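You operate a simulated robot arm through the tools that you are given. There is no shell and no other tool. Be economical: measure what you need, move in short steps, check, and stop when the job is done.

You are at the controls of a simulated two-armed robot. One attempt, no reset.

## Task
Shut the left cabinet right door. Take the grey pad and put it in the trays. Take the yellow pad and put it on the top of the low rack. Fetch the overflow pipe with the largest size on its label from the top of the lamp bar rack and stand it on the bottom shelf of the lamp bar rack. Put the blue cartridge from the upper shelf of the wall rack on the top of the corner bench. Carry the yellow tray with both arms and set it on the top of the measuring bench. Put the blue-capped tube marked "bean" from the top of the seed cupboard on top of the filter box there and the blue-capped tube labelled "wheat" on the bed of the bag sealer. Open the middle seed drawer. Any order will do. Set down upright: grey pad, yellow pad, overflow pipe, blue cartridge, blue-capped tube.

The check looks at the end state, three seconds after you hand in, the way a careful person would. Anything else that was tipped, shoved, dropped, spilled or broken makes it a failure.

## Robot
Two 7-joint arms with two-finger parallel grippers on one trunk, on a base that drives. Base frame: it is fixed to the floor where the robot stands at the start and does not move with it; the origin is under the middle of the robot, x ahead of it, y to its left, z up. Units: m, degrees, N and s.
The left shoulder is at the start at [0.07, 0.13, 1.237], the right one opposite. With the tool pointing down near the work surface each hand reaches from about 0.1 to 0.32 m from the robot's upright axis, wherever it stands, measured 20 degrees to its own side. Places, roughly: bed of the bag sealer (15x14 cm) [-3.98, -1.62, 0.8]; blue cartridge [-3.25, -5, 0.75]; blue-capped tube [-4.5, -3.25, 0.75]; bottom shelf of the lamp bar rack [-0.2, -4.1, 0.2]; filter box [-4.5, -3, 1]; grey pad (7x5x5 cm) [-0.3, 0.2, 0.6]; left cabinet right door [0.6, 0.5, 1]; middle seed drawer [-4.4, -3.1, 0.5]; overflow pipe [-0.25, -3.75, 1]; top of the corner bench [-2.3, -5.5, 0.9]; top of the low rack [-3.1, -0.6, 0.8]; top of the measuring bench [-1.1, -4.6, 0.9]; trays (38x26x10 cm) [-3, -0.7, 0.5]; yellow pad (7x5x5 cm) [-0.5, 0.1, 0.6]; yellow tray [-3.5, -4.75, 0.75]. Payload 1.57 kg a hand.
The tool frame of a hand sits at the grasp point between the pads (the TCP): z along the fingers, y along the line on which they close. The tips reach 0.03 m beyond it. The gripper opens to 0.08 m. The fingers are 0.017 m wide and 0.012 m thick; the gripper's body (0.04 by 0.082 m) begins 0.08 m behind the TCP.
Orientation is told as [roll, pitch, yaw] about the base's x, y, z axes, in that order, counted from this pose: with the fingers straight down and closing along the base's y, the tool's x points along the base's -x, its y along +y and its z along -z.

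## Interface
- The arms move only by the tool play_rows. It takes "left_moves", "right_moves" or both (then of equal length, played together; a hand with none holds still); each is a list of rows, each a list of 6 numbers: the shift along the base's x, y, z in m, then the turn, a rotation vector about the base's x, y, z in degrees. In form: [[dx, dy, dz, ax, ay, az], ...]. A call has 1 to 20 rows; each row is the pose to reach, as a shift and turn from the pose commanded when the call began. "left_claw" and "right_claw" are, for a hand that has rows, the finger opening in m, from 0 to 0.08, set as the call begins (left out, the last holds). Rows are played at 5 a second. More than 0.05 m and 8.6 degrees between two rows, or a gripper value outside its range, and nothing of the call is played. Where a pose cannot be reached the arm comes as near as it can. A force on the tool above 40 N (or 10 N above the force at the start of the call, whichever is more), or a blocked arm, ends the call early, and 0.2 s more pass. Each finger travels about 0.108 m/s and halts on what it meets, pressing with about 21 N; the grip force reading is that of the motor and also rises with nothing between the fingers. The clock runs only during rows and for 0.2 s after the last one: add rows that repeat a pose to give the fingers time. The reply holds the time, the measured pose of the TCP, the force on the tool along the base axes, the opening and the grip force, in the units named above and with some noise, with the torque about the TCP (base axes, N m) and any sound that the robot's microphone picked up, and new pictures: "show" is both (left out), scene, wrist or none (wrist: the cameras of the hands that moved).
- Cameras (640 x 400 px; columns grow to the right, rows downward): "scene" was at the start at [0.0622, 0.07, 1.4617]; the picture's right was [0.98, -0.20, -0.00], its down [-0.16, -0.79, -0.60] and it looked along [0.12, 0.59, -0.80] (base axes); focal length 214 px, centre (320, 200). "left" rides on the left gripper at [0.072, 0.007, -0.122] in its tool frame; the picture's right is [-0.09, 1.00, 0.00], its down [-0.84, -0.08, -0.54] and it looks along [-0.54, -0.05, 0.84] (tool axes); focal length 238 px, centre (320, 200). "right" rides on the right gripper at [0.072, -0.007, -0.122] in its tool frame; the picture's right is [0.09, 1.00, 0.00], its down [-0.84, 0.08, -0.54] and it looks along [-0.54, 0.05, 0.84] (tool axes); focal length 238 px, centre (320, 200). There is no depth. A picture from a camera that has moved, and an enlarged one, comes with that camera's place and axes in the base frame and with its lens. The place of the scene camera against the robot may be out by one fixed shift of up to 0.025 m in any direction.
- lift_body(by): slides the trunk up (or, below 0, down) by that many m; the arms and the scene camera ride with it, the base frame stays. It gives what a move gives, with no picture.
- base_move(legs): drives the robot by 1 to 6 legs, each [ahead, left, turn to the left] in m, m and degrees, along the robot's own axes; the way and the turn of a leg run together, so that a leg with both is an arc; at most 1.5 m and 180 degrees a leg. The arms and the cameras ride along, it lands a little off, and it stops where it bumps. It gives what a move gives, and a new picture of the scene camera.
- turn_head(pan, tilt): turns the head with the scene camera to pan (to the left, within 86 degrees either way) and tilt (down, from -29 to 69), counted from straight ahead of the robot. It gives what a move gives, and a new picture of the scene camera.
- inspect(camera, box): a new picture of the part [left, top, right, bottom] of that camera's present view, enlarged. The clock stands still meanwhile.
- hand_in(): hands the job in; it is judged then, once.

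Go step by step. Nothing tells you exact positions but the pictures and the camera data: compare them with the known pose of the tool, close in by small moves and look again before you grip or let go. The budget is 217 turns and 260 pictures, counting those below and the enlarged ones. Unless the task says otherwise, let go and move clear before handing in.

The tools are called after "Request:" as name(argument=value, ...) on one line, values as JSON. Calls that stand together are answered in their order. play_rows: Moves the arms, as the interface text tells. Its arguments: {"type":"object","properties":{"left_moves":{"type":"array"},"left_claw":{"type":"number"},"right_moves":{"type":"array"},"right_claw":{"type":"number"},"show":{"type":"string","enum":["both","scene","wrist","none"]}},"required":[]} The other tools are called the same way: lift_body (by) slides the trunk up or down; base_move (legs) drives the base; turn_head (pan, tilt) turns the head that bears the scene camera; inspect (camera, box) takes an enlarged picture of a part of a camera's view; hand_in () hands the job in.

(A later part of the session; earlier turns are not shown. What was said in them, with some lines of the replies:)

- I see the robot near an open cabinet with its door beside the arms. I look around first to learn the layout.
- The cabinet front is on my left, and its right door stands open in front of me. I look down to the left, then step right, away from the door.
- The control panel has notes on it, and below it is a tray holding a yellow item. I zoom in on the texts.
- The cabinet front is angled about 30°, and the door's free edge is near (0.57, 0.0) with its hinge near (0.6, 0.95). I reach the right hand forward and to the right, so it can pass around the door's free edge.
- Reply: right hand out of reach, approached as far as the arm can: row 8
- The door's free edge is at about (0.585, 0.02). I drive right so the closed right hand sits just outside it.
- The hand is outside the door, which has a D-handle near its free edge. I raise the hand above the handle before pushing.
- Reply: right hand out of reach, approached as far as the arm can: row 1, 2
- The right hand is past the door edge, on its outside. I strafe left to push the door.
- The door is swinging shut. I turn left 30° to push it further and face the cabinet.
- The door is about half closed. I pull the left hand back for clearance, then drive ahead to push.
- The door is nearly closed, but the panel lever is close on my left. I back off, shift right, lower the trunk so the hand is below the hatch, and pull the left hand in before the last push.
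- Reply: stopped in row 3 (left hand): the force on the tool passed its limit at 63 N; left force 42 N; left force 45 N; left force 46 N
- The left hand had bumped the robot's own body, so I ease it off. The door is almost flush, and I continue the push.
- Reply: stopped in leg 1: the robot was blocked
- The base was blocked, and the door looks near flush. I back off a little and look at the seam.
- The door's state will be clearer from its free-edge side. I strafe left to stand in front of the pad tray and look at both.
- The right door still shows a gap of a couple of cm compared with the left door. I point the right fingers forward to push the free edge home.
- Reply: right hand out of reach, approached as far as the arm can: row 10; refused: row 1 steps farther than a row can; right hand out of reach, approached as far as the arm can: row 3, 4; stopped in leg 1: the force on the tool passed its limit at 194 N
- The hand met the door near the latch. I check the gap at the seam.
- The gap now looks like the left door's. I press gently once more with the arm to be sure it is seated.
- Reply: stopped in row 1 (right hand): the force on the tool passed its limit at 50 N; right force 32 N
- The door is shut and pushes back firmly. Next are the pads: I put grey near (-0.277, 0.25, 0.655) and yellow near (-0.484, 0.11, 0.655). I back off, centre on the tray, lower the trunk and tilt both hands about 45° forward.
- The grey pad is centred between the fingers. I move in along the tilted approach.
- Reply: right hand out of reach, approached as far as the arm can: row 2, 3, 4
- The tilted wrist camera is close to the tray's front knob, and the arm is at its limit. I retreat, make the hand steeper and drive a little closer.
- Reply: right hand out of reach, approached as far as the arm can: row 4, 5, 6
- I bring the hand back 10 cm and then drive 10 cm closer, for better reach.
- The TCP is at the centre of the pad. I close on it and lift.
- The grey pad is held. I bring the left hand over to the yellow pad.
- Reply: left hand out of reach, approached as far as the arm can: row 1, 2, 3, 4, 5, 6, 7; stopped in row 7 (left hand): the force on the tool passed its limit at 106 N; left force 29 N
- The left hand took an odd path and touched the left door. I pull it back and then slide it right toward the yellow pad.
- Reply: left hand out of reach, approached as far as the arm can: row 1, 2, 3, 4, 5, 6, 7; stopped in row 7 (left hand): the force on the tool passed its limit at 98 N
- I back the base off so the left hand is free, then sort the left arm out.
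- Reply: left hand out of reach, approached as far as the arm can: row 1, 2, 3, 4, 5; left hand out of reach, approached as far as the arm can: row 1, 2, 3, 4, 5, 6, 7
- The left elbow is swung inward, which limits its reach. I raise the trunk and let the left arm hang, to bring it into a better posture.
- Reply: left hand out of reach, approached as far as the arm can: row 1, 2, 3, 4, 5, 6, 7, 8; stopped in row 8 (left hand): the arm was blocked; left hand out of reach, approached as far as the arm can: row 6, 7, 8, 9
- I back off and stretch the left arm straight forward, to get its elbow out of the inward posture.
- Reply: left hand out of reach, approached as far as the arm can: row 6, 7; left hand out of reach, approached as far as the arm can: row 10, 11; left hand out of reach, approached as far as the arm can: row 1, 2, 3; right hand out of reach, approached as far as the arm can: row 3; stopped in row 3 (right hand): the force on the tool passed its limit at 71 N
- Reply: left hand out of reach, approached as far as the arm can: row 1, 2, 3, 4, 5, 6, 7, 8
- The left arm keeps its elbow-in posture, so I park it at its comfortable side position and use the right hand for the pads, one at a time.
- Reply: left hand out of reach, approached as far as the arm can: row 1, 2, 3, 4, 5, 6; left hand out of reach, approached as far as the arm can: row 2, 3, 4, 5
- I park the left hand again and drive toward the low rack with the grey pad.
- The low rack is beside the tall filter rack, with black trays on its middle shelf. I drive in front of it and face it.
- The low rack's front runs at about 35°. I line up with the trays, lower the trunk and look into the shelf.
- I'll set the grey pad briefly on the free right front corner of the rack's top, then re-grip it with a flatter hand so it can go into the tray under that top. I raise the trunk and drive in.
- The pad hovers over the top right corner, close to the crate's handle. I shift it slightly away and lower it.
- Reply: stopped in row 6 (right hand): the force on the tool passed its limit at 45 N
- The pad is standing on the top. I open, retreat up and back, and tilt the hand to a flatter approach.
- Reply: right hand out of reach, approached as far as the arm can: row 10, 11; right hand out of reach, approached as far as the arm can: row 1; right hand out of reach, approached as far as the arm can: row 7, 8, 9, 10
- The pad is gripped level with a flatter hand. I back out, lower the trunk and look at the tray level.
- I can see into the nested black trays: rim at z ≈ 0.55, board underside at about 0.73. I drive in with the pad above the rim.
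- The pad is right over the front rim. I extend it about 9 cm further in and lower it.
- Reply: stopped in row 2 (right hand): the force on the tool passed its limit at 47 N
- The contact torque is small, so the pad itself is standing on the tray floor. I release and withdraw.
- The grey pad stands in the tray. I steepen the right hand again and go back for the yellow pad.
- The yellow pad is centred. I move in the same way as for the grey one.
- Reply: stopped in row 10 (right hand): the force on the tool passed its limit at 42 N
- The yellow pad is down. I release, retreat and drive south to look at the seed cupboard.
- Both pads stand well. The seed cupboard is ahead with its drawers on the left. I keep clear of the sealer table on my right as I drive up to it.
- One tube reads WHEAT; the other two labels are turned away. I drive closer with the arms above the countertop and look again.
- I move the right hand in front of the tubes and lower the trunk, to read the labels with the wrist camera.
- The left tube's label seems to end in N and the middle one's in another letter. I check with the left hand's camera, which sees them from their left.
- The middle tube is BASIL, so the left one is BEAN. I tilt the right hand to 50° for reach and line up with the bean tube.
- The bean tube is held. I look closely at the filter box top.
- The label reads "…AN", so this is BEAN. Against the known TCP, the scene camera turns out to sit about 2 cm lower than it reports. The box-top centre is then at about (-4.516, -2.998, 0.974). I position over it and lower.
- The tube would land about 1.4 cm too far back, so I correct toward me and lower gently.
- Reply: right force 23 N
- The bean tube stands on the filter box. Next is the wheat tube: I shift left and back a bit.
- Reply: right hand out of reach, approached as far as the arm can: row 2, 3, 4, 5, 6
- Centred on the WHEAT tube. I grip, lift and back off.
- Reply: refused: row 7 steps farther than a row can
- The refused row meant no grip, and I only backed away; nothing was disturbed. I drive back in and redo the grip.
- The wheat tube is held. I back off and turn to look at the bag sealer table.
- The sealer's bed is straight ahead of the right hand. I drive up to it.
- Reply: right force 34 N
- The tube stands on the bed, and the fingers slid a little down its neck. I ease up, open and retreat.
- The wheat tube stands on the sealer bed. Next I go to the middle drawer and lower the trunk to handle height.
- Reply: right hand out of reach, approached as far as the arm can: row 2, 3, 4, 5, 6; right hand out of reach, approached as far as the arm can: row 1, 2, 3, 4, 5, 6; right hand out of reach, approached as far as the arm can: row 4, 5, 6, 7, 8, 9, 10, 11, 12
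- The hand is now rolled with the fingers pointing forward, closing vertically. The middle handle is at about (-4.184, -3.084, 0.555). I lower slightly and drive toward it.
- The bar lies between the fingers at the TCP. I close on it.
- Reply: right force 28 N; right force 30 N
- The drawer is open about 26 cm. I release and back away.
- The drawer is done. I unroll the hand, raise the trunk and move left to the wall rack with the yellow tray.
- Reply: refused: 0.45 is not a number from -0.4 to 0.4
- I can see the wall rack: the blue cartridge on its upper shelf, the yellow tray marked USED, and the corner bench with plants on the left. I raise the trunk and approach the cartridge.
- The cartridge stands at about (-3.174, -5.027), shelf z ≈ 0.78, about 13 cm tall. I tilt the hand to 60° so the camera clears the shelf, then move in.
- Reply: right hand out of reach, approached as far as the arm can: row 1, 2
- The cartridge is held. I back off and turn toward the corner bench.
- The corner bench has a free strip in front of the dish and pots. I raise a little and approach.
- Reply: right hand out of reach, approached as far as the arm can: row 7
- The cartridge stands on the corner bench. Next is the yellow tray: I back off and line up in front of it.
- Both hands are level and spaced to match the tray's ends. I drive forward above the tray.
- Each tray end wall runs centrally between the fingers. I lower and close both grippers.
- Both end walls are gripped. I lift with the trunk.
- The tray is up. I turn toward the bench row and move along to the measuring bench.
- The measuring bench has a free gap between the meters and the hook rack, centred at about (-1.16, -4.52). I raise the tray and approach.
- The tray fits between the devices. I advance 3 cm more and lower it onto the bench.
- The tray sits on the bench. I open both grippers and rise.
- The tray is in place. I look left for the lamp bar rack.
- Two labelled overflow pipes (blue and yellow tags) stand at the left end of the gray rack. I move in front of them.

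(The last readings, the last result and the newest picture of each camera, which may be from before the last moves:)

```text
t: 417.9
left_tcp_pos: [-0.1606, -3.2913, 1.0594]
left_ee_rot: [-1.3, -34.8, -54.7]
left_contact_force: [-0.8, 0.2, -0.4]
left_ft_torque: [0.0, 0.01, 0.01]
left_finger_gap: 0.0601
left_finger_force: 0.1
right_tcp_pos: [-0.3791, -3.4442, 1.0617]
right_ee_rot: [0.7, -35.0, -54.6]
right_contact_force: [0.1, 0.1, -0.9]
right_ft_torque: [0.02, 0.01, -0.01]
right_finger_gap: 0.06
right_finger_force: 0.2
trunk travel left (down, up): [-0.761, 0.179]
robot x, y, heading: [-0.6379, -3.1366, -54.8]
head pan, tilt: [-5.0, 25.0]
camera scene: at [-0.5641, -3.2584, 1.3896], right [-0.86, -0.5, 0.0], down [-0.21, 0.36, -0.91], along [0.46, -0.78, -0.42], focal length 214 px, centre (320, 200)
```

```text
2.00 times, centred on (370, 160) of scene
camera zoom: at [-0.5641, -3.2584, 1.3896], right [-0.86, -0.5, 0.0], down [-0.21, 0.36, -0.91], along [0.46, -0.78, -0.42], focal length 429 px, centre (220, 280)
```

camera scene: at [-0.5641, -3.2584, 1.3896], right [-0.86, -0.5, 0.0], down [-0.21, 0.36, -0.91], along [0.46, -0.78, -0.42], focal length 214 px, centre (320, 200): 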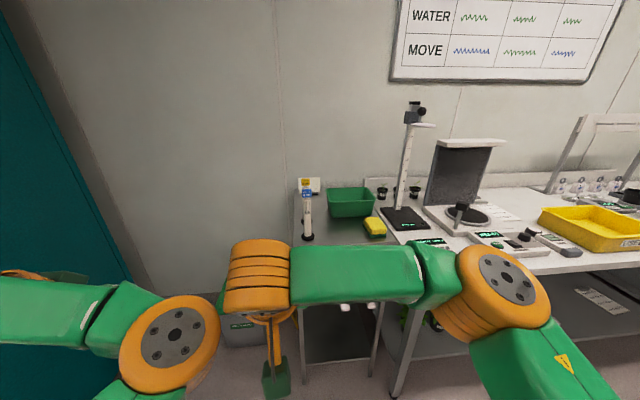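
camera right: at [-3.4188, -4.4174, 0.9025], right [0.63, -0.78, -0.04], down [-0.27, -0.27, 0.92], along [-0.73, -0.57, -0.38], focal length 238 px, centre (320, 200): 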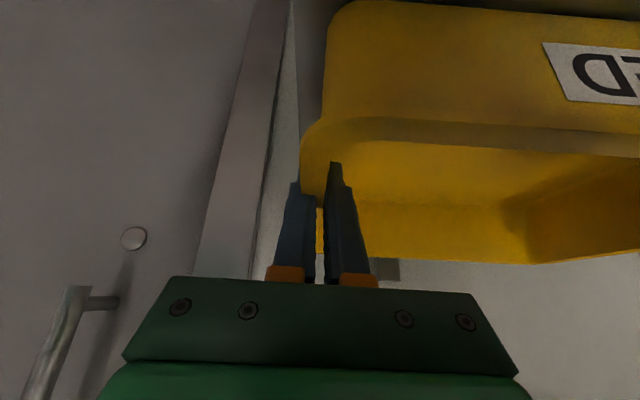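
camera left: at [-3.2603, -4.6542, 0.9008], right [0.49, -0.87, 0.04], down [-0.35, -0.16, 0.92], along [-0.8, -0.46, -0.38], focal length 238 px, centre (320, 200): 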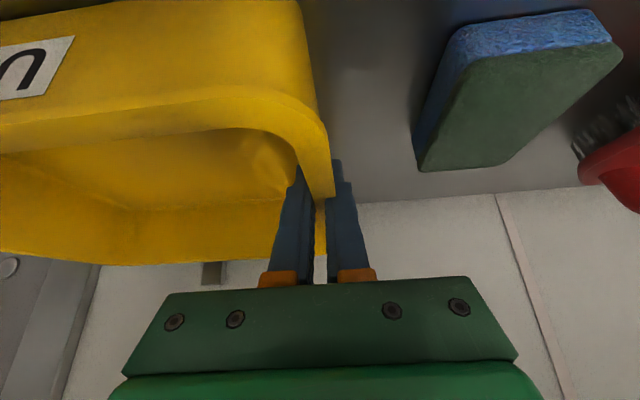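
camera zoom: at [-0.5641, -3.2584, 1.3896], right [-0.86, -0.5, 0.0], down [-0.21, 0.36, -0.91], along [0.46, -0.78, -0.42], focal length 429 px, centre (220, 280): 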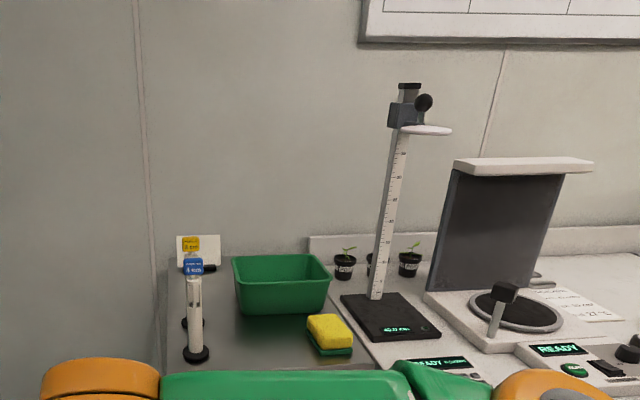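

Request:
inspect(camera="scene", box=[290, 170, 330, 200])

```text
13.33 times, centred on (310, 185) of scene
camera zoom: at [-0.5641, -3.2584, 1.3896], right [-0.86, -0.5, 0.0], down [-0.21, 0.36, -0.91], along [0.46, -0.78, -0.42], focal length 2860 px, centre (453, 400)
```

zoom: 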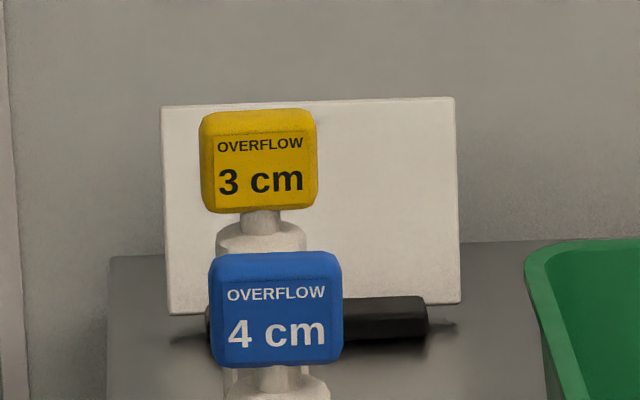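

The blue pipe reads 4 cm and the yellow one 3 cm, so blue is the one. I tilt the right hand and approach it.

Request:
play_rows(right_moves=[[0, 0, -0.02, -5, -3.5, 0], [0, 0, -0.04, -10, -7, 0], [0, 0, -0.06, -15, -10.4, 0], [0, 0, -0.065, -18, -12.4, 0], [0, 0, -0.065, -18, -12.4, 0]], right_claw=0.08, show="none")

Request:
base_move(legs=[[0.32, -0.05, 0]])

Request:
inspect(camera="right", box=[0, 0, 640, 400])

```text
t: 419.1
left_tcp_pos: [-0.161, -3.2921, 1.0614]
left_ee_rot: [-1.2, -34.7, -54.6]
left_contact_force: [-0.6, 0.3, 0.0]
left_ft_torque: [-0.01, 0.0, -0.03]
left_finger_gap: 0.0599
left_finger_force: 0.0
right_tcp_pos: [-0.3779, -3.4446, 0.9983]
right_ee_rot: [0.2, -56.9, -54.3]
right_contact_force: [0.0, -0.3, 0.7]
right_ft_torque: [-0.02, -0.04, 0.02]
right_finger_gap: 0.0802
right_finger_force: 0.1
trunk travel left (down, up): [-0.761, 0.179]
robot x, y, heading: [-0.6392, -3.1355, -54.7]
head pan, tilt: [-5.0, 25.0]
```

```text
t: 421.3
left_tcp_pos: [-0.0147, -3.5834, 1.061]
left_ee_rot: [-1.2, -34.7, -54.7]
left_contact_force: [0.1, 0.3, 0.7]
left_ft_torque: [-0.02, 0.03, 0.01]
left_finger_gap: 0.0598
left_finger_force: 0.1
right_tcp_pos: [-0.2325, -3.7349, 0.9994]
right_ee_rot: [0.1, -57.0, -54.2]
right_contact_force: [-0.6, -0.7, 0.7]
right_ft_torque: [-0.01, -0.03, -0.03]
right_finger_gap: 0.0801
right_finger_force: 0.1
trunk travel left (down, up): [-0.761, 0.179]
robot x, y, heading: [-0.4913, -3.4273, -54.2]
head pan, tilt: [-5.0, 25.0]
camera scene: at [-0.4189, -3.5495, 1.3898], right [-0.86, -0.5, 0.0], down [-0.21, 0.36, -0.91], along [0.46, -0.78, -0.42], focal length 214 px, centre (320, 200)
```

scene: 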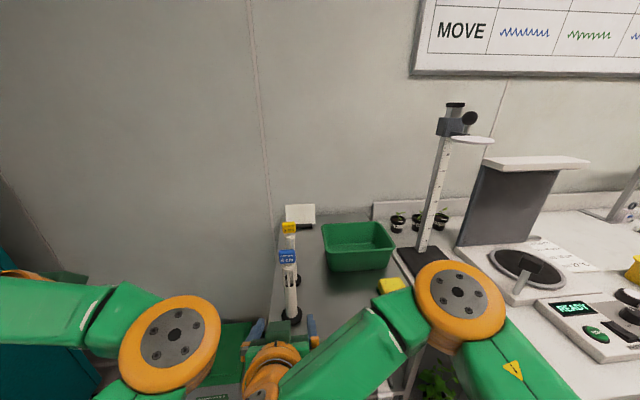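

```text
1.00 times, centred on (320, 200) of right (not enlarged: the box is as wide or as high as the picture)
camera zoom: at [-0.3206, -3.6241, 1.0042], right [0.78, 0.62, -0.08], down [0.06, 0.04, 1.0], along [0.63, -0.78, -0.01], focal length 238 px, centre (320, 200)
```

zoom: 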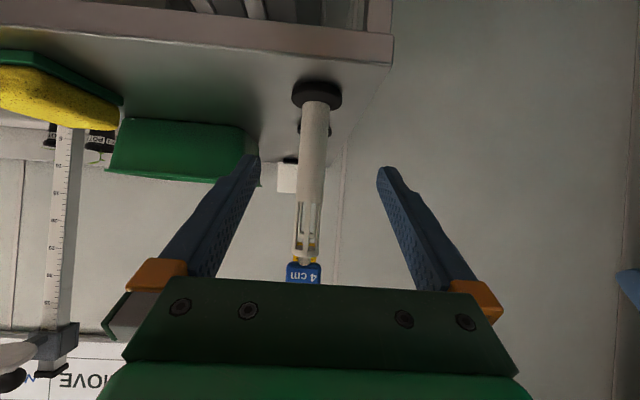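

Request:
play_rows(right_moves=[[0.019, -0.025, -0.012, 0, 0, 0], [0.038, -0.05, -0.024, 0, 0, 0], [0.055, -0.073, -0.035, 0, 0, 0], [0.055, -0.073, -0.035, 0, 0, 0]], show="wrist")

```text
t: 422.3
left_tcp_pos: [-0.0147, -3.5839, 1.0598]
left_ee_rot: [-1.1, -34.7, -54.6]
left_contact_force: [-0.4, 0.2, 0.5]
left_ft_torque: [0.03, -0.02, 0.0]
left_finger_gap: 0.0598
left_finger_force: 0.1
right_tcp_pos: [-0.1758, -3.809, 0.9628]
right_ee_rot: [0.0, -57.0, -54.2]
right_contact_force: [-0.6, 0.6, -1.2]
right_ft_torque: [-0.06, 0.0, 0.01]
right_finger_gap: 0.08
right_finger_force: 0.0
trunk travel left (down, up): [-0.761, 0.179]
robot x, y, heading: [-0.4885, -3.4295, -54.5]
head pan, tilt: [-5.0, 25.0]
camera right: at [-0.2644, -3.6982, 0.9693], right [0.78, 0.62, -0.08], down [0.06, 0.04, 1.0], along [0.63, -0.78, -0.01], focal length 238 px, centre (320, 200)
```

right: 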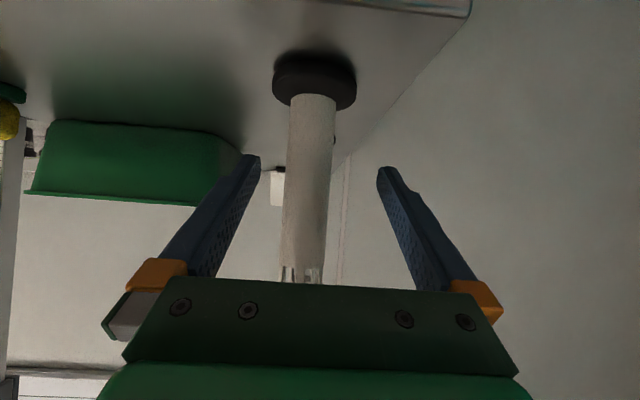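

Request:
play_rows(right_moves=[[0.006, -0.014, 0, 0, 0, 0], [0.012, -0.025, 0, 0, 0, 0], [0.012, -0.025, 0, 0, 0, 0]], show="none")

Request:
play_rows(right_moves=[[0, 0, 0, 0, 0, 0], [0, 0, 0, 0, 0, 0], [0, 0, 0, 0, 0, 0], [0, 0, 0, 0, 0, 0], [0, 0, 0.03, 0, 0, 0], [0, 0, 0.05, 0, 0, 0]], right_claw=0.0, show="wrist")

```text
t: 423.1
left_tcp_pos: [-0.0139, -3.5838, 1.0589]
left_ee_rot: [-1.2, -34.7, -54.6]
left_contact_force: [0.2, -0.7, 0.1]
left_ft_torque: [0.01, -0.02, 0.0]
left_finger_gap: 0.0598
left_finger_force: 0.1
right_tcp_pos: [-0.1647, -3.8359, 0.9648]
right_ee_rot: [0.1, -56.9, -54.2]
right_contact_force: [-0.3, 0.1, 0.8]
right_ft_torque: [0.02, -0.01, 0.03]
right_finger_gap: 0.0799
right_finger_force: 0.0
trunk travel left (down, up): [-0.761, 0.179]
robot x, y, heading: [-0.4952, -3.4292, -54.9]
head pan, tilt: [-5.0, 25.0]
```

```text
t: 424.5
left_tcp_pos: [-0.0155, -3.5843, 1.0602]
left_ee_rot: [-1.1, -34.7, -54.5]
left_contact_force: [-0.2, 0.6, -0.2]
left_ft_torque: [0.01, -0.01, 0.01]
left_finger_gap: 0.0602
left_finger_force: 0.1
right_tcp_pos: [-0.1655, -3.834, 1.0143]
right_ee_rot: [0.1, -56.9, -54.1]
right_contact_force: [0.3, -0.5, -0.6]
right_ft_torque: [-0.02, -0.02, 0.01]
right_finger_gap: 0.0258
right_finger_force: 20.8
trunk travel left (down, up): [-0.761, 0.179]
robot x, y, heading: [-0.4901, -3.4265, -54.6]
head pan, tilt: [-5.0, 25.0]
camera right: at [-0.2525, -3.7233, 1.0193], right [0.78, 0.62, -0.08], down [0.06, 0.04, 1.0], along [0.63, -0.78, -0.01], focal length 238 px, centre (320, 200)
```

right: 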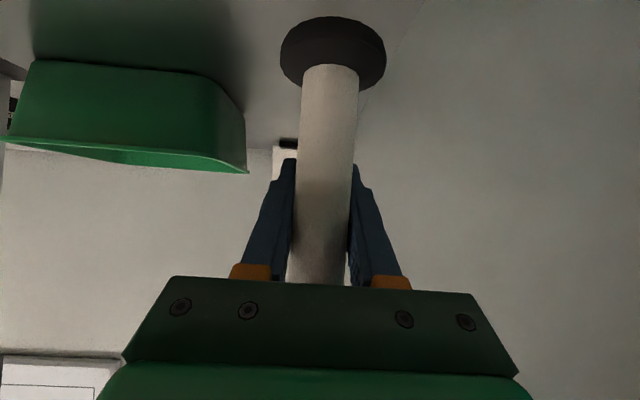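

The blue pipe is held. I back off, tuck the left hand and lower toward the bottom shelf.

Request:
base_move(legs=[[-0.5, 0, 0]])

Request:
play_rows(left_moves=[[-0.015, 0.022, 0, 0, 0, 0], [-0.03, 0.044, 0, 0, 0, 0], [-0.045, 0.066, 0, 0, 0, 0], [-0.06, 0.088, 0, 0, 0, 0]], right_moves=[[-0.02, -0.014, 0, 0, 0, 0], [-0.04, -0.028, 0, 0, 0, 0], [-0.06, -0.042, 0, 0, 0, 0], [-0.074, -0.051, 0, 0, 0, 0]], show="none")

Request:
lift_body(by=-0.4)

Request:
turn_head(pan=0, tilt=35)

```text
t: 427.4
left_tcp_pos: [-0.3043, -3.1722, 1.0589]
left_ee_rot: [-1.2, -34.7, -54.2]
left_contact_force: [0.3, 0.0, 0.0]
left_ft_torque: [0.0, 0.0, -0.02]
left_finger_gap: 0.0599
left_finger_force: 0.1
right_tcp_pos: [-0.454, -3.4242, 1.0119]
right_ee_rot: [0.1, -56.8, -53.9]
right_contact_force: [0.1, 0.1, -1.1]
right_ft_torque: [-0.07, -0.04, -0.01]
right_finger_gap: 0.0261
right_finger_force: 20.8
trunk travel left (down, up): [-0.761, 0.179]
robot x, y, heading: [-0.7835, -3.0168, -54.6]
head pan, tilt: [-5.0, 25.0]
camera scene: at [-0.7079, -3.1426, 1.3894], right [-0.86, -0.51, 0.0], down [-0.22, 0.36, -0.91], along [0.46, -0.78, -0.42], focal length 214 px, centre (320, 200)
```

scene: 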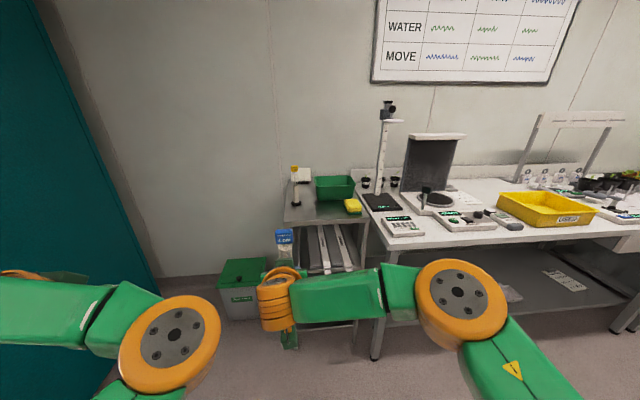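

```text
t: 428.4
left_tcp_pos: [-0.3658, -3.0839, 1.0599]
left_ee_rot: [-1.1, -34.7, -54.5]
left_contact_force: [-0.4, -0.9, -0.1]
left_ft_torque: [0.03, -0.02, -0.04]
left_finger_gap: 0.0599
left_finger_force: 0.0
right_tcp_pos: [-0.529, -3.4751, 1.0133]
right_ee_rot: [0.3, -56.9, -54.0]
right_contact_force: [-0.9, 0.6, -1.3]
right_ft_torque: [-0.06, -0.02, 0.02]
right_finger_gap: 0.0263
right_finger_force: 21.3
trunk travel left (down, up): [-0.761, 0.179]
robot x, y, heading: [-0.7844, -3.0201, -54.4]
head pan, tilt: [-5.0, 25.0]
```

```text
t: 432.3
left_tcp_pos: [-0.3644, -3.084, 0.6596]
left_ee_rot: [-1.2, -34.7, -54.4]
left_contact_force: [0.0, 0.3, 0.5]
left_ft_torque: [-0.01, -0.02, 0.0]
left_finger_gap: 0.0601
left_finger_force: 0.0
right_tcp_pos: [-0.5275, -3.4748, 0.6121]
right_ee_rot: [0.0, -56.9, -54.0]
right_contact_force: [0.4, -1.1, -1.0]
right_ft_torque: [0.0, 0.0, 0.0]
right_finger_gap: 0.0259
right_finger_force: 21.0
trunk travel left (down, up): [-0.361, 0.579]
robot x, y, heading: [-0.783, -3.0199, -54.5]
head pan, tilt: [-5.0, 25.0]
```

```text
t: 433.0
left_tcp_pos: [-0.3647, -3.0846, 0.661]
left_ee_rot: [-1.2, -34.6, -54.3]
left_contact_force: [-0.1, 0.2, -0.7]
left_ft_torque: [0.0, 0.0, -0.01]
left_finger_gap: 0.0599
left_finger_force: 0.0
right_tcp_pos: [-0.5277, -3.4752, 0.614]
right_ee_rot: [0.1, -56.9, -53.9]
right_contact_force: [0.1, -0.4, -0.4]
right_ft_torque: [-0.05, -0.01, 0.01]
right_finger_gap: 0.0262
right_finger_force: 20.8
trunk travel left (down, up): [-0.361, 0.579]
robot x, y, heading: [-0.779, -3.0191, -54.2]
head pan, tilt: [0.0, 35.0]
camera scene: at [-0.7045, -3.1338, 0.9738], right [-0.81, -0.58, 0.0], down [-0.33, 0.47, -0.82], along [0.48, -0.67, -0.57], focal length 214 px, centre (320, 200)
```

scene: 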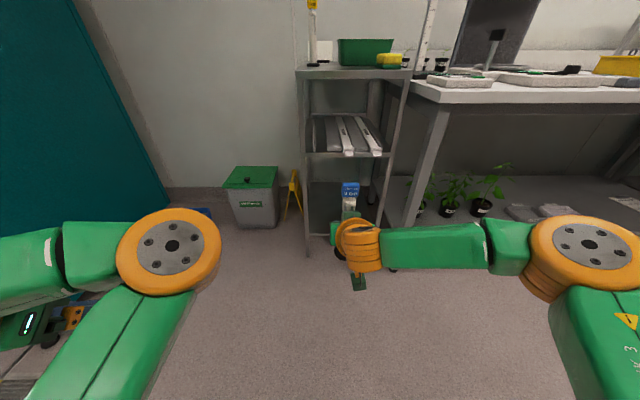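

Request:
inspect(camera="scene", box=[285, 60, 425, 270])

```text
1.90 times, centred on (355, 165) of scene
camera zoom: at [-0.7045, -3.1338, 0.9738], right [-0.81, -0.58, 0.0], down [-0.33, 0.47, -0.82], along [0.48, -0.67, -0.57], focal length 408 px, centre (253, 267)
```

zoom: 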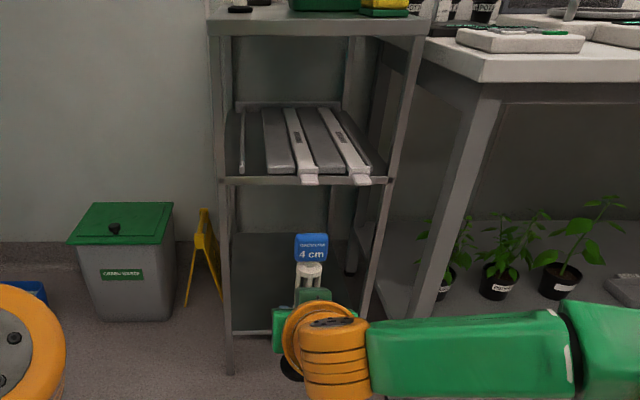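

The bottom shelf (z ≈ 0.195, front edge n ≈ 2.975) is empty. To keep my right elbow clear of the bench leg I approach turned 20° to the right. I lower and stage in front.

Request:
lift_body(by=-0.28)

Request:
base_move(legs=[[0, 0, -20.3], [0.26, 0.286, 0]])

```text
t: 435.8
left_tcp_pos: [-0.3647, -3.0834, 0.3796]
left_ee_rot: [-1.3, -34.6, -54.4]
left_contact_force: [0.6, 0.4, -0.5]
left_ft_torque: [0.03, 0.0, -0.01]
left_finger_gap: 0.0601
left_finger_force: 0.0
right_tcp_pos: [-0.5276, -3.4751, 0.3341]
right_ee_rot: [0.1, -56.9, -53.8]
right_contact_force: [0.0, -0.8, -1.4]
right_ft_torque: [-0.01, 0.0, -0.01]
right_finger_gap: 0.0261
right_finger_force: 21.3
trunk travel left (down, up): [-0.081, 0.859]
robot x, y, heading: [-0.7808, -3.0201, -54.5]
head pan, tilt: [0.0, 35.0]
```

```text
t: 439.4
left_tcp_pos: [-0.0626, -3.3994, 0.3796]
left_ee_rot: [-1.1, -34.7, -74.5]
left_contact_force: [-0.6, 0.3, -0.5]
left_ft_torque: [-0.01, -0.03, 0.01]
left_finger_gap: 0.0597
left_finger_force: 0.0
right_tcp_pos: [-0.3497, -3.7115, 0.3341]
right_ee_rot: [0.1, -56.9, -74.1]
right_contact_force: [0.0, 0.5, -1.8]
right_ft_torque: [0.0, 0.02, -0.02]
right_finger_gap: 0.0261
right_finger_force: 20.9
trunk travel left (down, up): [-0.081, 0.859]
robot x, y, heading: [-0.4314, -3.1948, -74.6]
head pan, tilt: [0.0, 35.0]
camera scene: at [-0.3979, -3.3308, 0.6938], right [-0.96, -0.27, 0.0], down [-0.15, 0.55, -0.82], along [0.22, -0.79, -0.57], focal length 214 px, centre (320, 200)
```

scene: 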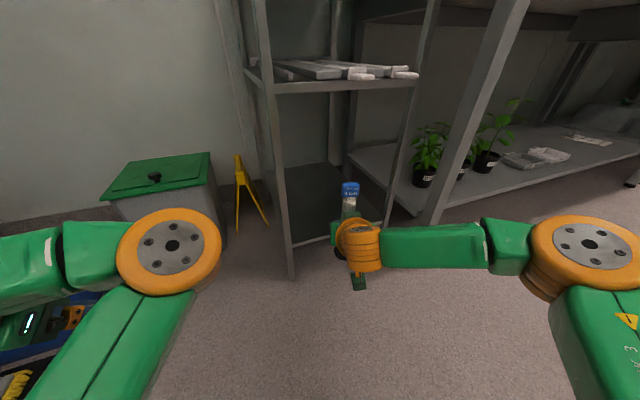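

Request:
base_move(legs=[[0.2, 0, 0]])

Request:
inspect(camera="right", box=[0, 0, 640, 400])

```text
t: 441.0
left_tcp_pos: [-0.0088, -3.5936, 0.3793]
left_ee_rot: [-1.2, -34.6, -74.6]
left_contact_force: [-0.2, 0.1, 0.6]
left_ft_torque: [-0.03, 0.0, -0.01]
left_finger_gap: 0.0598
left_finger_force: 0.1
right_tcp_pos: [-0.2962, -3.9039, 0.3332]
right_ee_rot: [0.1, -56.9, -74.1]
right_contact_force: [0.4, 0.4, -1.1]
right_ft_torque: [0.0, 0.0, 0.03]
right_finger_gap: 0.0261
right_finger_force: 21.3
trunk travel left (down, up): [-0.081, 0.859]
robot x, y, heading: [-0.3765, -3.3862, -74.8]
head pan, tilt: [0.0, 35.0]
camera scene: at [-0.3444, -3.5243, 0.6938], right [-0.96, -0.27, 0.0], down [-0.15, 0.55, -0.82], along [0.22, -0.79, -0.57], focal length 214 px, centre (320, 200)
```

scene: 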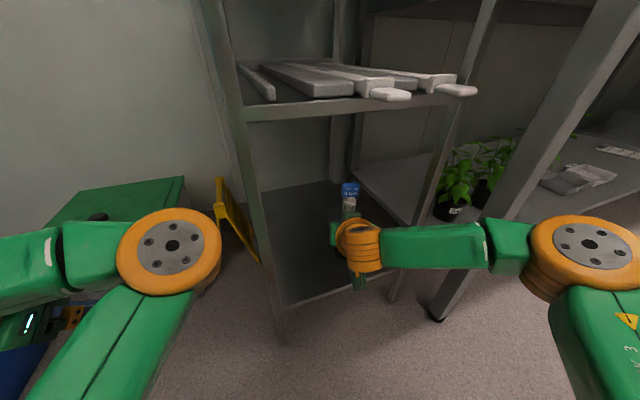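

```text
1.00 times, centred on (320, 200) of right (not enlarged: the box is as wide or as high as the picture)
camera zoom: at [-0.3417, -3.7697, 0.3397], right [0.94, 0.32, -0.08], down [0.07, 0.02, 1.0], along [0.32, -0.95, -0.01], focal length 238 px, centre (320, 200)
```

zoom: 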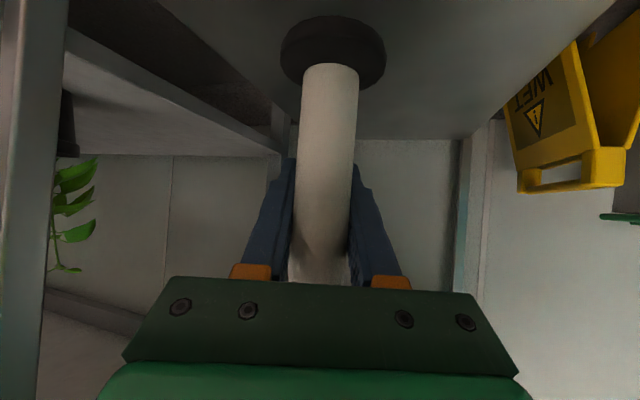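

The pipe's base is over the shelf. I lower it.

Request:
lift_body(by=-0.05)

Request:
play_rows(right_moves=[[0, 0, -0.005, 0, 0, 0], [0, 0, -0.01, 0, 0, 0], [0, 0, -0.014, 0, 0, 0], [0, 0, -0.018, 0, 0, 0], [0, 0, -0.022, 0, 0, 0], [0, 0, -0.026, 0, 0, 0], [0, 0, -0.03, 0, 0, 0], [0, 0, -0.034, 0, 0, 0]], show="wrist")

```text
t: 441.9
left_tcp_pos: [-0.009, -3.5926, 0.3301]
left_ee_rot: [-1.1, -34.6, -74.5]
left_contact_force: [-0.2, 1.4, 0.2]
left_ft_torque: [0.01, -0.03, -0.02]
left_finger_gap: 0.0601
left_finger_force: 0.0
right_tcp_pos: [-0.2966, -3.9039, 0.2827]
right_ee_rot: [0.1, -56.9, -74.1]
right_contact_force: [0.3, 0.2, -1.4]
right_ft_torque: [-0.05, 0.01, 0.02]
right_finger_gap: 0.026
right_finger_force: 21.2
trunk travel left (down, up): [-0.031, 0.909]
robot x, y, heading: [-0.3824, -3.3886, -74.7]
head pan, tilt: [0.0, 35.0]
```

```text
t: 443.7
left_tcp_pos: [-0.0085, -3.5937, 0.3303]
left_ee_rot: [-1.1, -34.6, -74.5]
left_contact_force: [-0.2, -0.8, -0.5]
left_ft_torque: [-0.02, 0.0, 0.04]
left_finger_gap: 0.0599
left_finger_force: 0.1
right_tcp_pos: [-0.2971, -3.905, 0.2494]
right_ee_rot: [0.2, -56.8, -74.0]
right_contact_force: [0.3, 0.0, -0.8]
right_ft_torque: [-0.02, 0.01, 0.01]
right_finger_gap: 0.0259
right_finger_force: 21.4
trunk travel left (down, up): [-0.031, 0.909]
robot x, y, heading: [-0.3785, -3.3863, -74.4]
head pan, tilt: [0.0, 35.0]
camera right: at [-0.342, -3.7705, 0.2551], right [0.94, 0.32, -0.08], down [0.07, 0.02, 1.0], along [0.32, -0.95, -0.01], focal length 238 px, centre (320, 200)
```

right: 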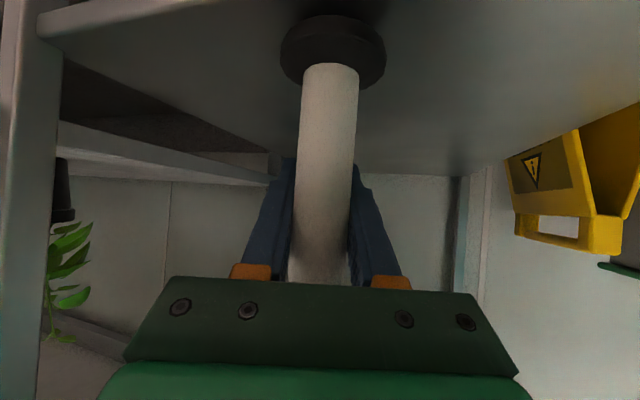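

Request:
play_rows(right_moves=[[0, 0, -0.004, 0, 0, 0], [0, 0, -0.008, 0, 0, 0], [0, 0, -0.012, 0, 0, 0], [0, 0, -0.016, 0, 0, 0], [0, 0, -0.02, 0, 0, 0], [0, 0, -0.024, 0, 0, 0], [0, 0, -0.028, 0, 0, 0], [0, 0, -0.032, 0, 0, 0], [0, 0, -0.036, 0, 0, 0], [0, 0, -0.04, 0, 0, 0]], show="wrist")

```text
t: 445.9
left_tcp_pos: [-0.0081, -3.5917, 0.3306]
left_ee_rot: [-1.2, -34.9, -74.4]
left_contact_force: [0.3, 0.3, -0.8]
left_ft_torque: [-0.01, -0.02, 0.02]
left_finger_gap: 0.0599
left_finger_force: 0.0
right_tcp_pos: [-0.2964, -3.9038, 0.2111]
right_ee_rot: [0.1, -57.2, -74.0]
right_contact_force: [3.7, 1.8, 16.8]
right_ft_torque: [0.43, -0.03, -0.05]
right_finger_gap: 0.0261
right_finger_force: 21.1
trunk travel left (down, up): [-0.031, 0.909]
robot x, y, heading: [-0.379, -3.3908, -74.5]
head pan, tilt: [0.0, 35.0]
camera right: at [-0.3417, -3.7689, 0.2167], right [0.94, 0.32, -0.08], down [0.07, 0.02, 1.0], along [0.32, -0.95, 0.0], focal length 238 px, centre (320, 200)
```

right: 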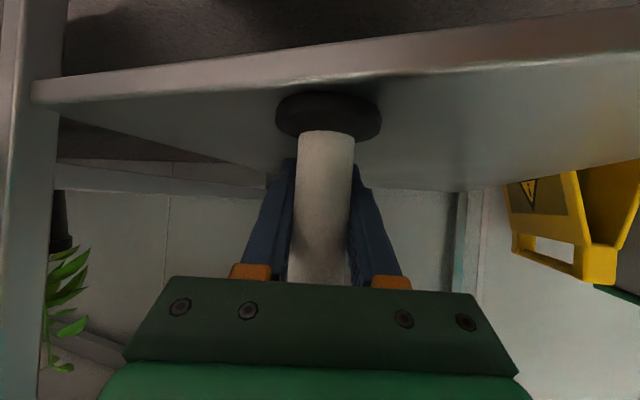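

The pipe's base rests on the shelf. I ease up, open and withdraw straight back.

Request:
play_rows(right_moves=[[0, 0, 0.004, 0, 0, 0], [0, 0, 0.004, 0, 0, 0]], show="none")

Request:
play_rows(right_moves=[[0, 0, 0, 0, 0, 0], [0, 0, 0, 0, 0, 0], [0, 0, 0, 0, 0, 0], [0, 0, 0, 0, 0, 0]], right_claw=0.08, show="none")

Request:
base_move(legs=[[-0.3, 0, 0]])

```text
t: 446.5
left_tcp_pos: [-0.0093, -3.5929, 0.3295]
left_ee_rot: [-1.2, -34.6, -74.4]
left_contact_force: [0.4, 0.4, -0.2]
left_ft_torque: [0.0, -0.02, 0.01]
left_finger_gap: 0.06
left_finger_force: 0.1
right_tcp_pos: [-0.2972, -3.9043, 0.2132]
right_ee_rot: [0.1, -56.7, -74.2]
right_contact_force: [0.2, 0.1, -1.0]
right_ft_torque: [-0.04, -0.04, 0.03]
right_finger_gap: 0.026
right_finger_force: 21.0
trunk travel left (down, up): [-0.031, 0.909]
robot x, y, heading: [-0.3782, -3.3915, -74.6]
head pan, tilt: [0.0, 35.0]
```

```text
t: 447.5
left_tcp_pos: [-0.0094, -3.5929, 0.33]
left_ee_rot: [-1.3, -34.8, -74.5]
left_contact_force: [-0.2, 0.4, 0.0]
left_ft_torque: [0.01, 0.01, -0.02]
left_finger_gap: 0.06
left_finger_force: 0.0
right_tcp_pos: [-0.2976, -3.9035, 0.2135]
right_ee_rot: [0.0, -56.9, -74.1]
right_contact_force: [-1.2, -0.9, -0.3]
right_ft_torque: [-0.01, -0.02, 0.01]
right_finger_gap: 0.0798
right_finger_force: 0.0
trunk travel left (down, up): [-0.031, 0.909]
robot x, y, heading: [-0.3785, -3.3884, -74.8]
head pan, tilt: [0.0, 35.0]
```

```text
t: 449.5
left_tcp_pos: [-0.0895, -3.3019, 0.3299]
left_ee_rot: [-1.2, -34.7, -74.7]
left_contact_force: [0.0, 0.5, -0.9]
left_ft_torque: [-0.02, -0.01, 0.01]
left_finger_gap: 0.0601
left_finger_force: 0.1
right_tcp_pos: [-0.3783, -3.6124, 0.2129]
right_ee_rot: [0.1, -57.0, -74.1]
right_contact_force: [0.8, 0.5, 0.2]
right_ft_torque: [-0.04, 0.02, -0.02]
right_finger_gap: 0.0802
right_finger_force: 0.0
trunk travel left (down, up): [-0.031, 0.909]
robot x, y, heading: [-0.4599, -3.0981, -74.4]
head pan, tilt: [0.0, 35.0]
camera scene: at [-0.425, -3.2324, 0.6438], right [-0.96, -0.26, 0.0], down [-0.15, 0.55, -0.82], along [0.22, -0.79, -0.57], focal length 214 px, centre (320, 200)
```

scene: 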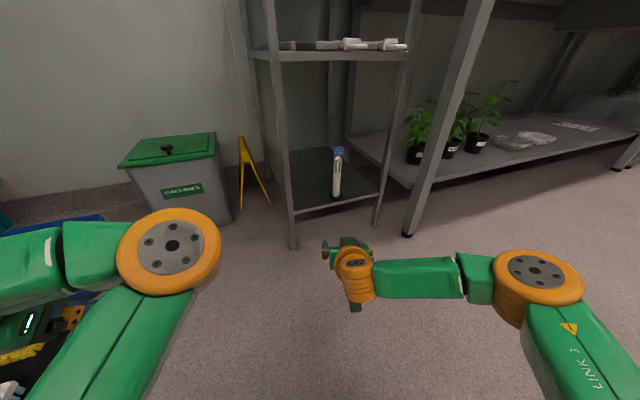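

The pipe stands upright on the bottom shelf. As a last check I go back to confirm the cabinet door has stayed shut.

Request:
lift_body(by=0.4)

Request:
lift_body(by=0.3)

Request:
base_move(legs=[[-0.3, 0, 0], [0, 0, 170], [1.0, 0, 0], [0.75, 0, 0]])

Request:
turn_head(pan=10, tilt=20)

```text
t: 453.4
left_tcp_pos: [-0.0894, -3.3019, 0.7303]
left_ee_rot: [-1.2, -34.7, -74.6]
left_contact_force: [0.5, -0.3, 0.6]
left_ft_torque: [0.02, 0.01, 0.0]
left_finger_gap: 0.06
left_finger_force: 0.0
right_tcp_pos: [-0.3777, -3.6128, 0.6124]
right_ee_rot: [0.0, -56.9, -74.2]
right_contact_force: [0.0, -0.2, -0.2]
right_ft_torque: [0.02, -0.02, -0.01]
right_finger_gap: 0.0801
right_finger_force: 0.0
trunk travel left (down, up): [-0.431, 0.509]
robot x, y, heading: [-0.4602, -3.0989, -74.6]
head pan, tilt: [0.0, 35.0]
```

```text
t: 456.4
left_tcp_pos: [-0.0894, -3.301, 1.0288]
left_ee_rot: [-1.2, -34.6, -74.6]
left_contact_force: [0.2, -0.3, 0.2]
left_ft_torque: [0.01, -0.02, -0.01]
left_finger_gap: 0.06
left_finger_force: 0.2
right_tcp_pos: [-0.3784, -3.6126, 0.9128]
right_ee_rot: [0.0, -57.0, -74.3]
right_contact_force: [-0.3, 0.0, 0.1]
right_ft_torque: [0.0, 0.01, 0.0]
right_finger_gap: 0.0801
right_finger_force: 0.0
trunk travel left (down, up): [-0.731, 0.209]
robot x, y, heading: [-0.4624, -3.0988, -74.6]
head pan, tilt: [0.0, 35.0]
```

```text
t: 473.9
left_tcp_pos: [-0.9717, -0.7697, 1.0292]
left_ee_rot: [-1.2, -34.7, 93.3]
left_contact_force: [-0.8, 0.1, -0.3]
left_ft_torque: [0.02, 0.0, -0.01]
left_finger_gap: 0.06
left_finger_force: 0.1
right_tcp_pos: [-0.6248, -0.5268, 0.9126]
right_ee_rot: [0.1, -56.9, 93.6]
right_contact_force: [0.0, 0.5, -0.3]
right_ft_torque: [0.04, 0.0, -0.03]
right_finger_gap: 0.08
right_finger_force: 0.1
trunk travel left (down, up): [-0.731, 0.209]
robot x, y, heading: [-0.6543, -1.0513, 93.2]
head pan, tilt: [0.0, 35.0]
camera scene: at [-0.6647, -0.9121, 1.3439], right [1.0, 0.06, 0.0], down [0.03, -0.57, -0.82], along [-0.05, 0.82, -0.57], focal length 214 px, centre (320, 200)
```

scene: 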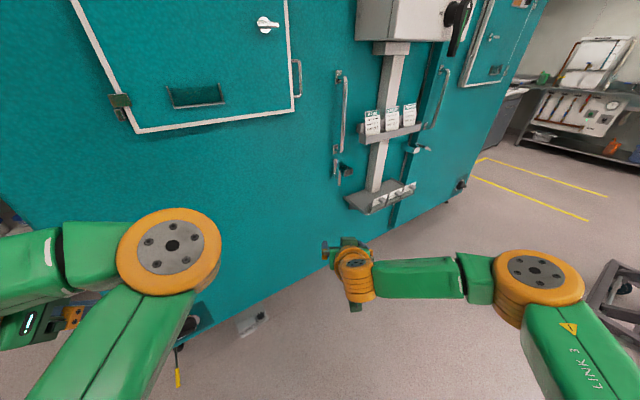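

```text
t: 474.6
left_tcp_pos: [-0.9719, -0.7685, 1.0292]
left_ee_rot: [-1.2, -34.7, 93.4]
left_contact_force: [0.0, -0.7, -0.7]
left_ft_torque: [-0.02, -0.02, -0.01]
left_finger_gap: 0.06
left_finger_force: 0.1
right_tcp_pos: [-0.6242, -0.5265, 0.9136]
right_ee_rot: [0.1, -57.0, 93.6]
right_contact_force: [-0.1, 1.0, -0.1]
right_ft_torque: [-0.01, 0.0, -0.01]
right_finger_gap: 0.0801
right_finger_force: 0.0
trunk travel left (down, up): [-0.731, 0.209]
robot x, y, heading: [-0.6545, -1.0437, 93.4]
head pan, tilt: [10.0, 20.0]
camera scene: at [-0.6811, -0.9086, 1.3676], right [0.97, 0.23, 0.0], down [0.08, -0.33, -0.94], along [-0.22, 0.91, -0.34], focal length 214 px, centre (320, 200)
```

scene: 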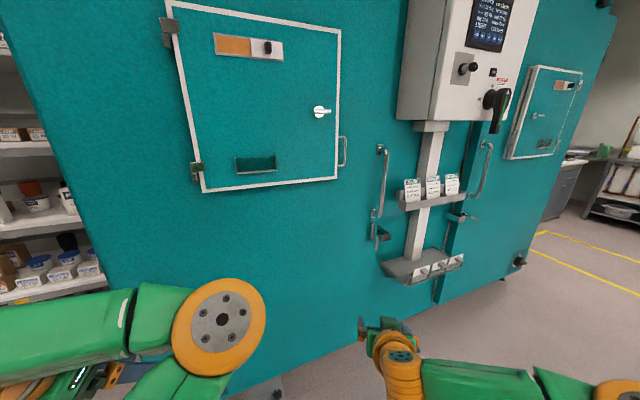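

Request:
inspect(camera="scene", box=[360, 130, 520, 310])

Request:
inspect(camera="scene", box=[440, 0, 540, 60])

```text
2.22 times, centred on (440, 220) of scene
camera zoom: at [-0.6811, -0.9086, 1.3676], right [0.97, 0.23, 0.0], down [0.08, -0.33, -0.94], along [-0.22, 0.91, -0.34], focal length 477 px, centre (53, 156)
```

zoom: 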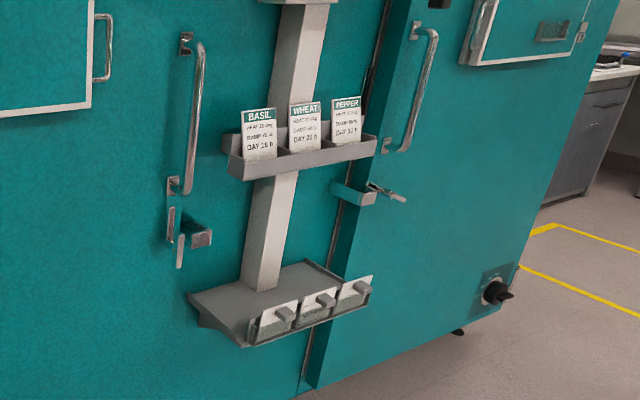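

```text
6.40 times, centred on (490, 30) of scene
camera zoom: at [-0.6811, -0.9086, 1.3676], right [0.97, 0.23, 0.0], down [0.08, -0.33, -0.94], along [-0.22, 0.91, -0.34], focal length 1373 px, centre (-768, 1288)
```

zoom: 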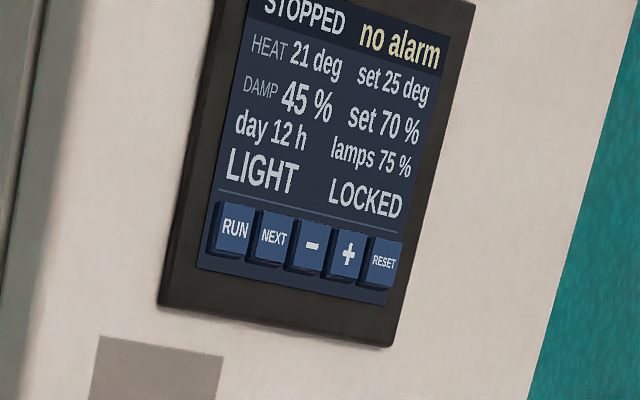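

The screen now says "no alarm", so the door is shut. The door's small latch lever was turned by my push, though, so I look at it closely.

Request:
inspect(camera="scene", box=[435, 190, 485, 235])

Request:
inspect(camera="scene", box=[360, 195, 410, 255])

```text
8.89 times, centred on (460, 212) of scene
camera zoom: at [-0.6811, -0.9086, 1.3676], right [0.97, 0.23, 0.0], down [0.08, -0.33, -0.94], along [-0.22, 0.91, -0.34], focal length 1906 px, centre (-924, 89)
```

zoom: 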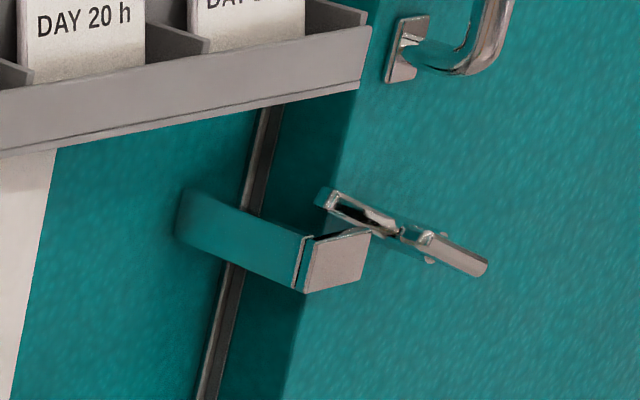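

```text
6.67 times, centred on (385, 225) of scene
camera zoom: at [-0.6811, -0.9086, 1.3676], right [0.97, 0.23, 0.0], down [0.08, -0.33, -0.94], along [-0.22, 0.91, -0.34], focal length 1430 px, centre (-113, 33)
```

zoom: 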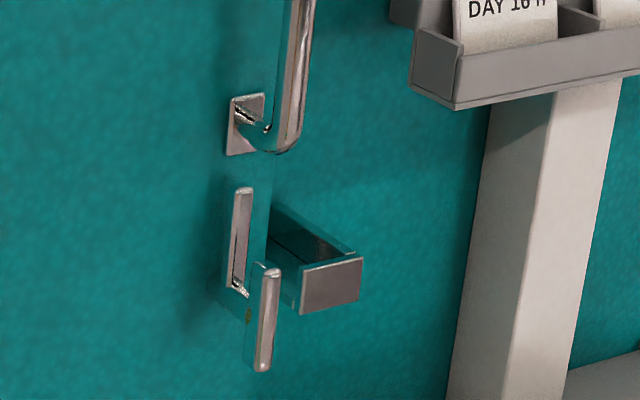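

The lever's tongue now points into the keeper, so the door is shut and latched, which is fine as it is. Everything on the list is in place and both hands are clear, so I hand in.

Request:
hand_in()

```text
The job is handed in.
```

I carried out every task on the list and handed the job in; the one side effect is that my push also turned the cabinet door's small latch lever, and I left it that way.

- **Cabinet door:** it is shut, and the panel now reads "no alarm" instead of "door open". The latch tongue points into its keeper.
- **Pads:** the grey pad stands in the trays. The yellow pad stands on the top of the low rack.
- **Overflow pipe:** the 4 cm pipe (blue tag) stands on the bottom shelf of the lamp bar rack. The only other one I saw was 3 cm.
- **Blue cartridge:** it stands on the top of the corner bench.
- **Yellow tray:** it sits on the top of the measuring bench, carried there with both arms.
- **Tubes:** the bean tube stands on top of the filter box, and the wheat tube on the bed of the bag sealer.
- **Middle seed drawer:** it is open about 26 cm.
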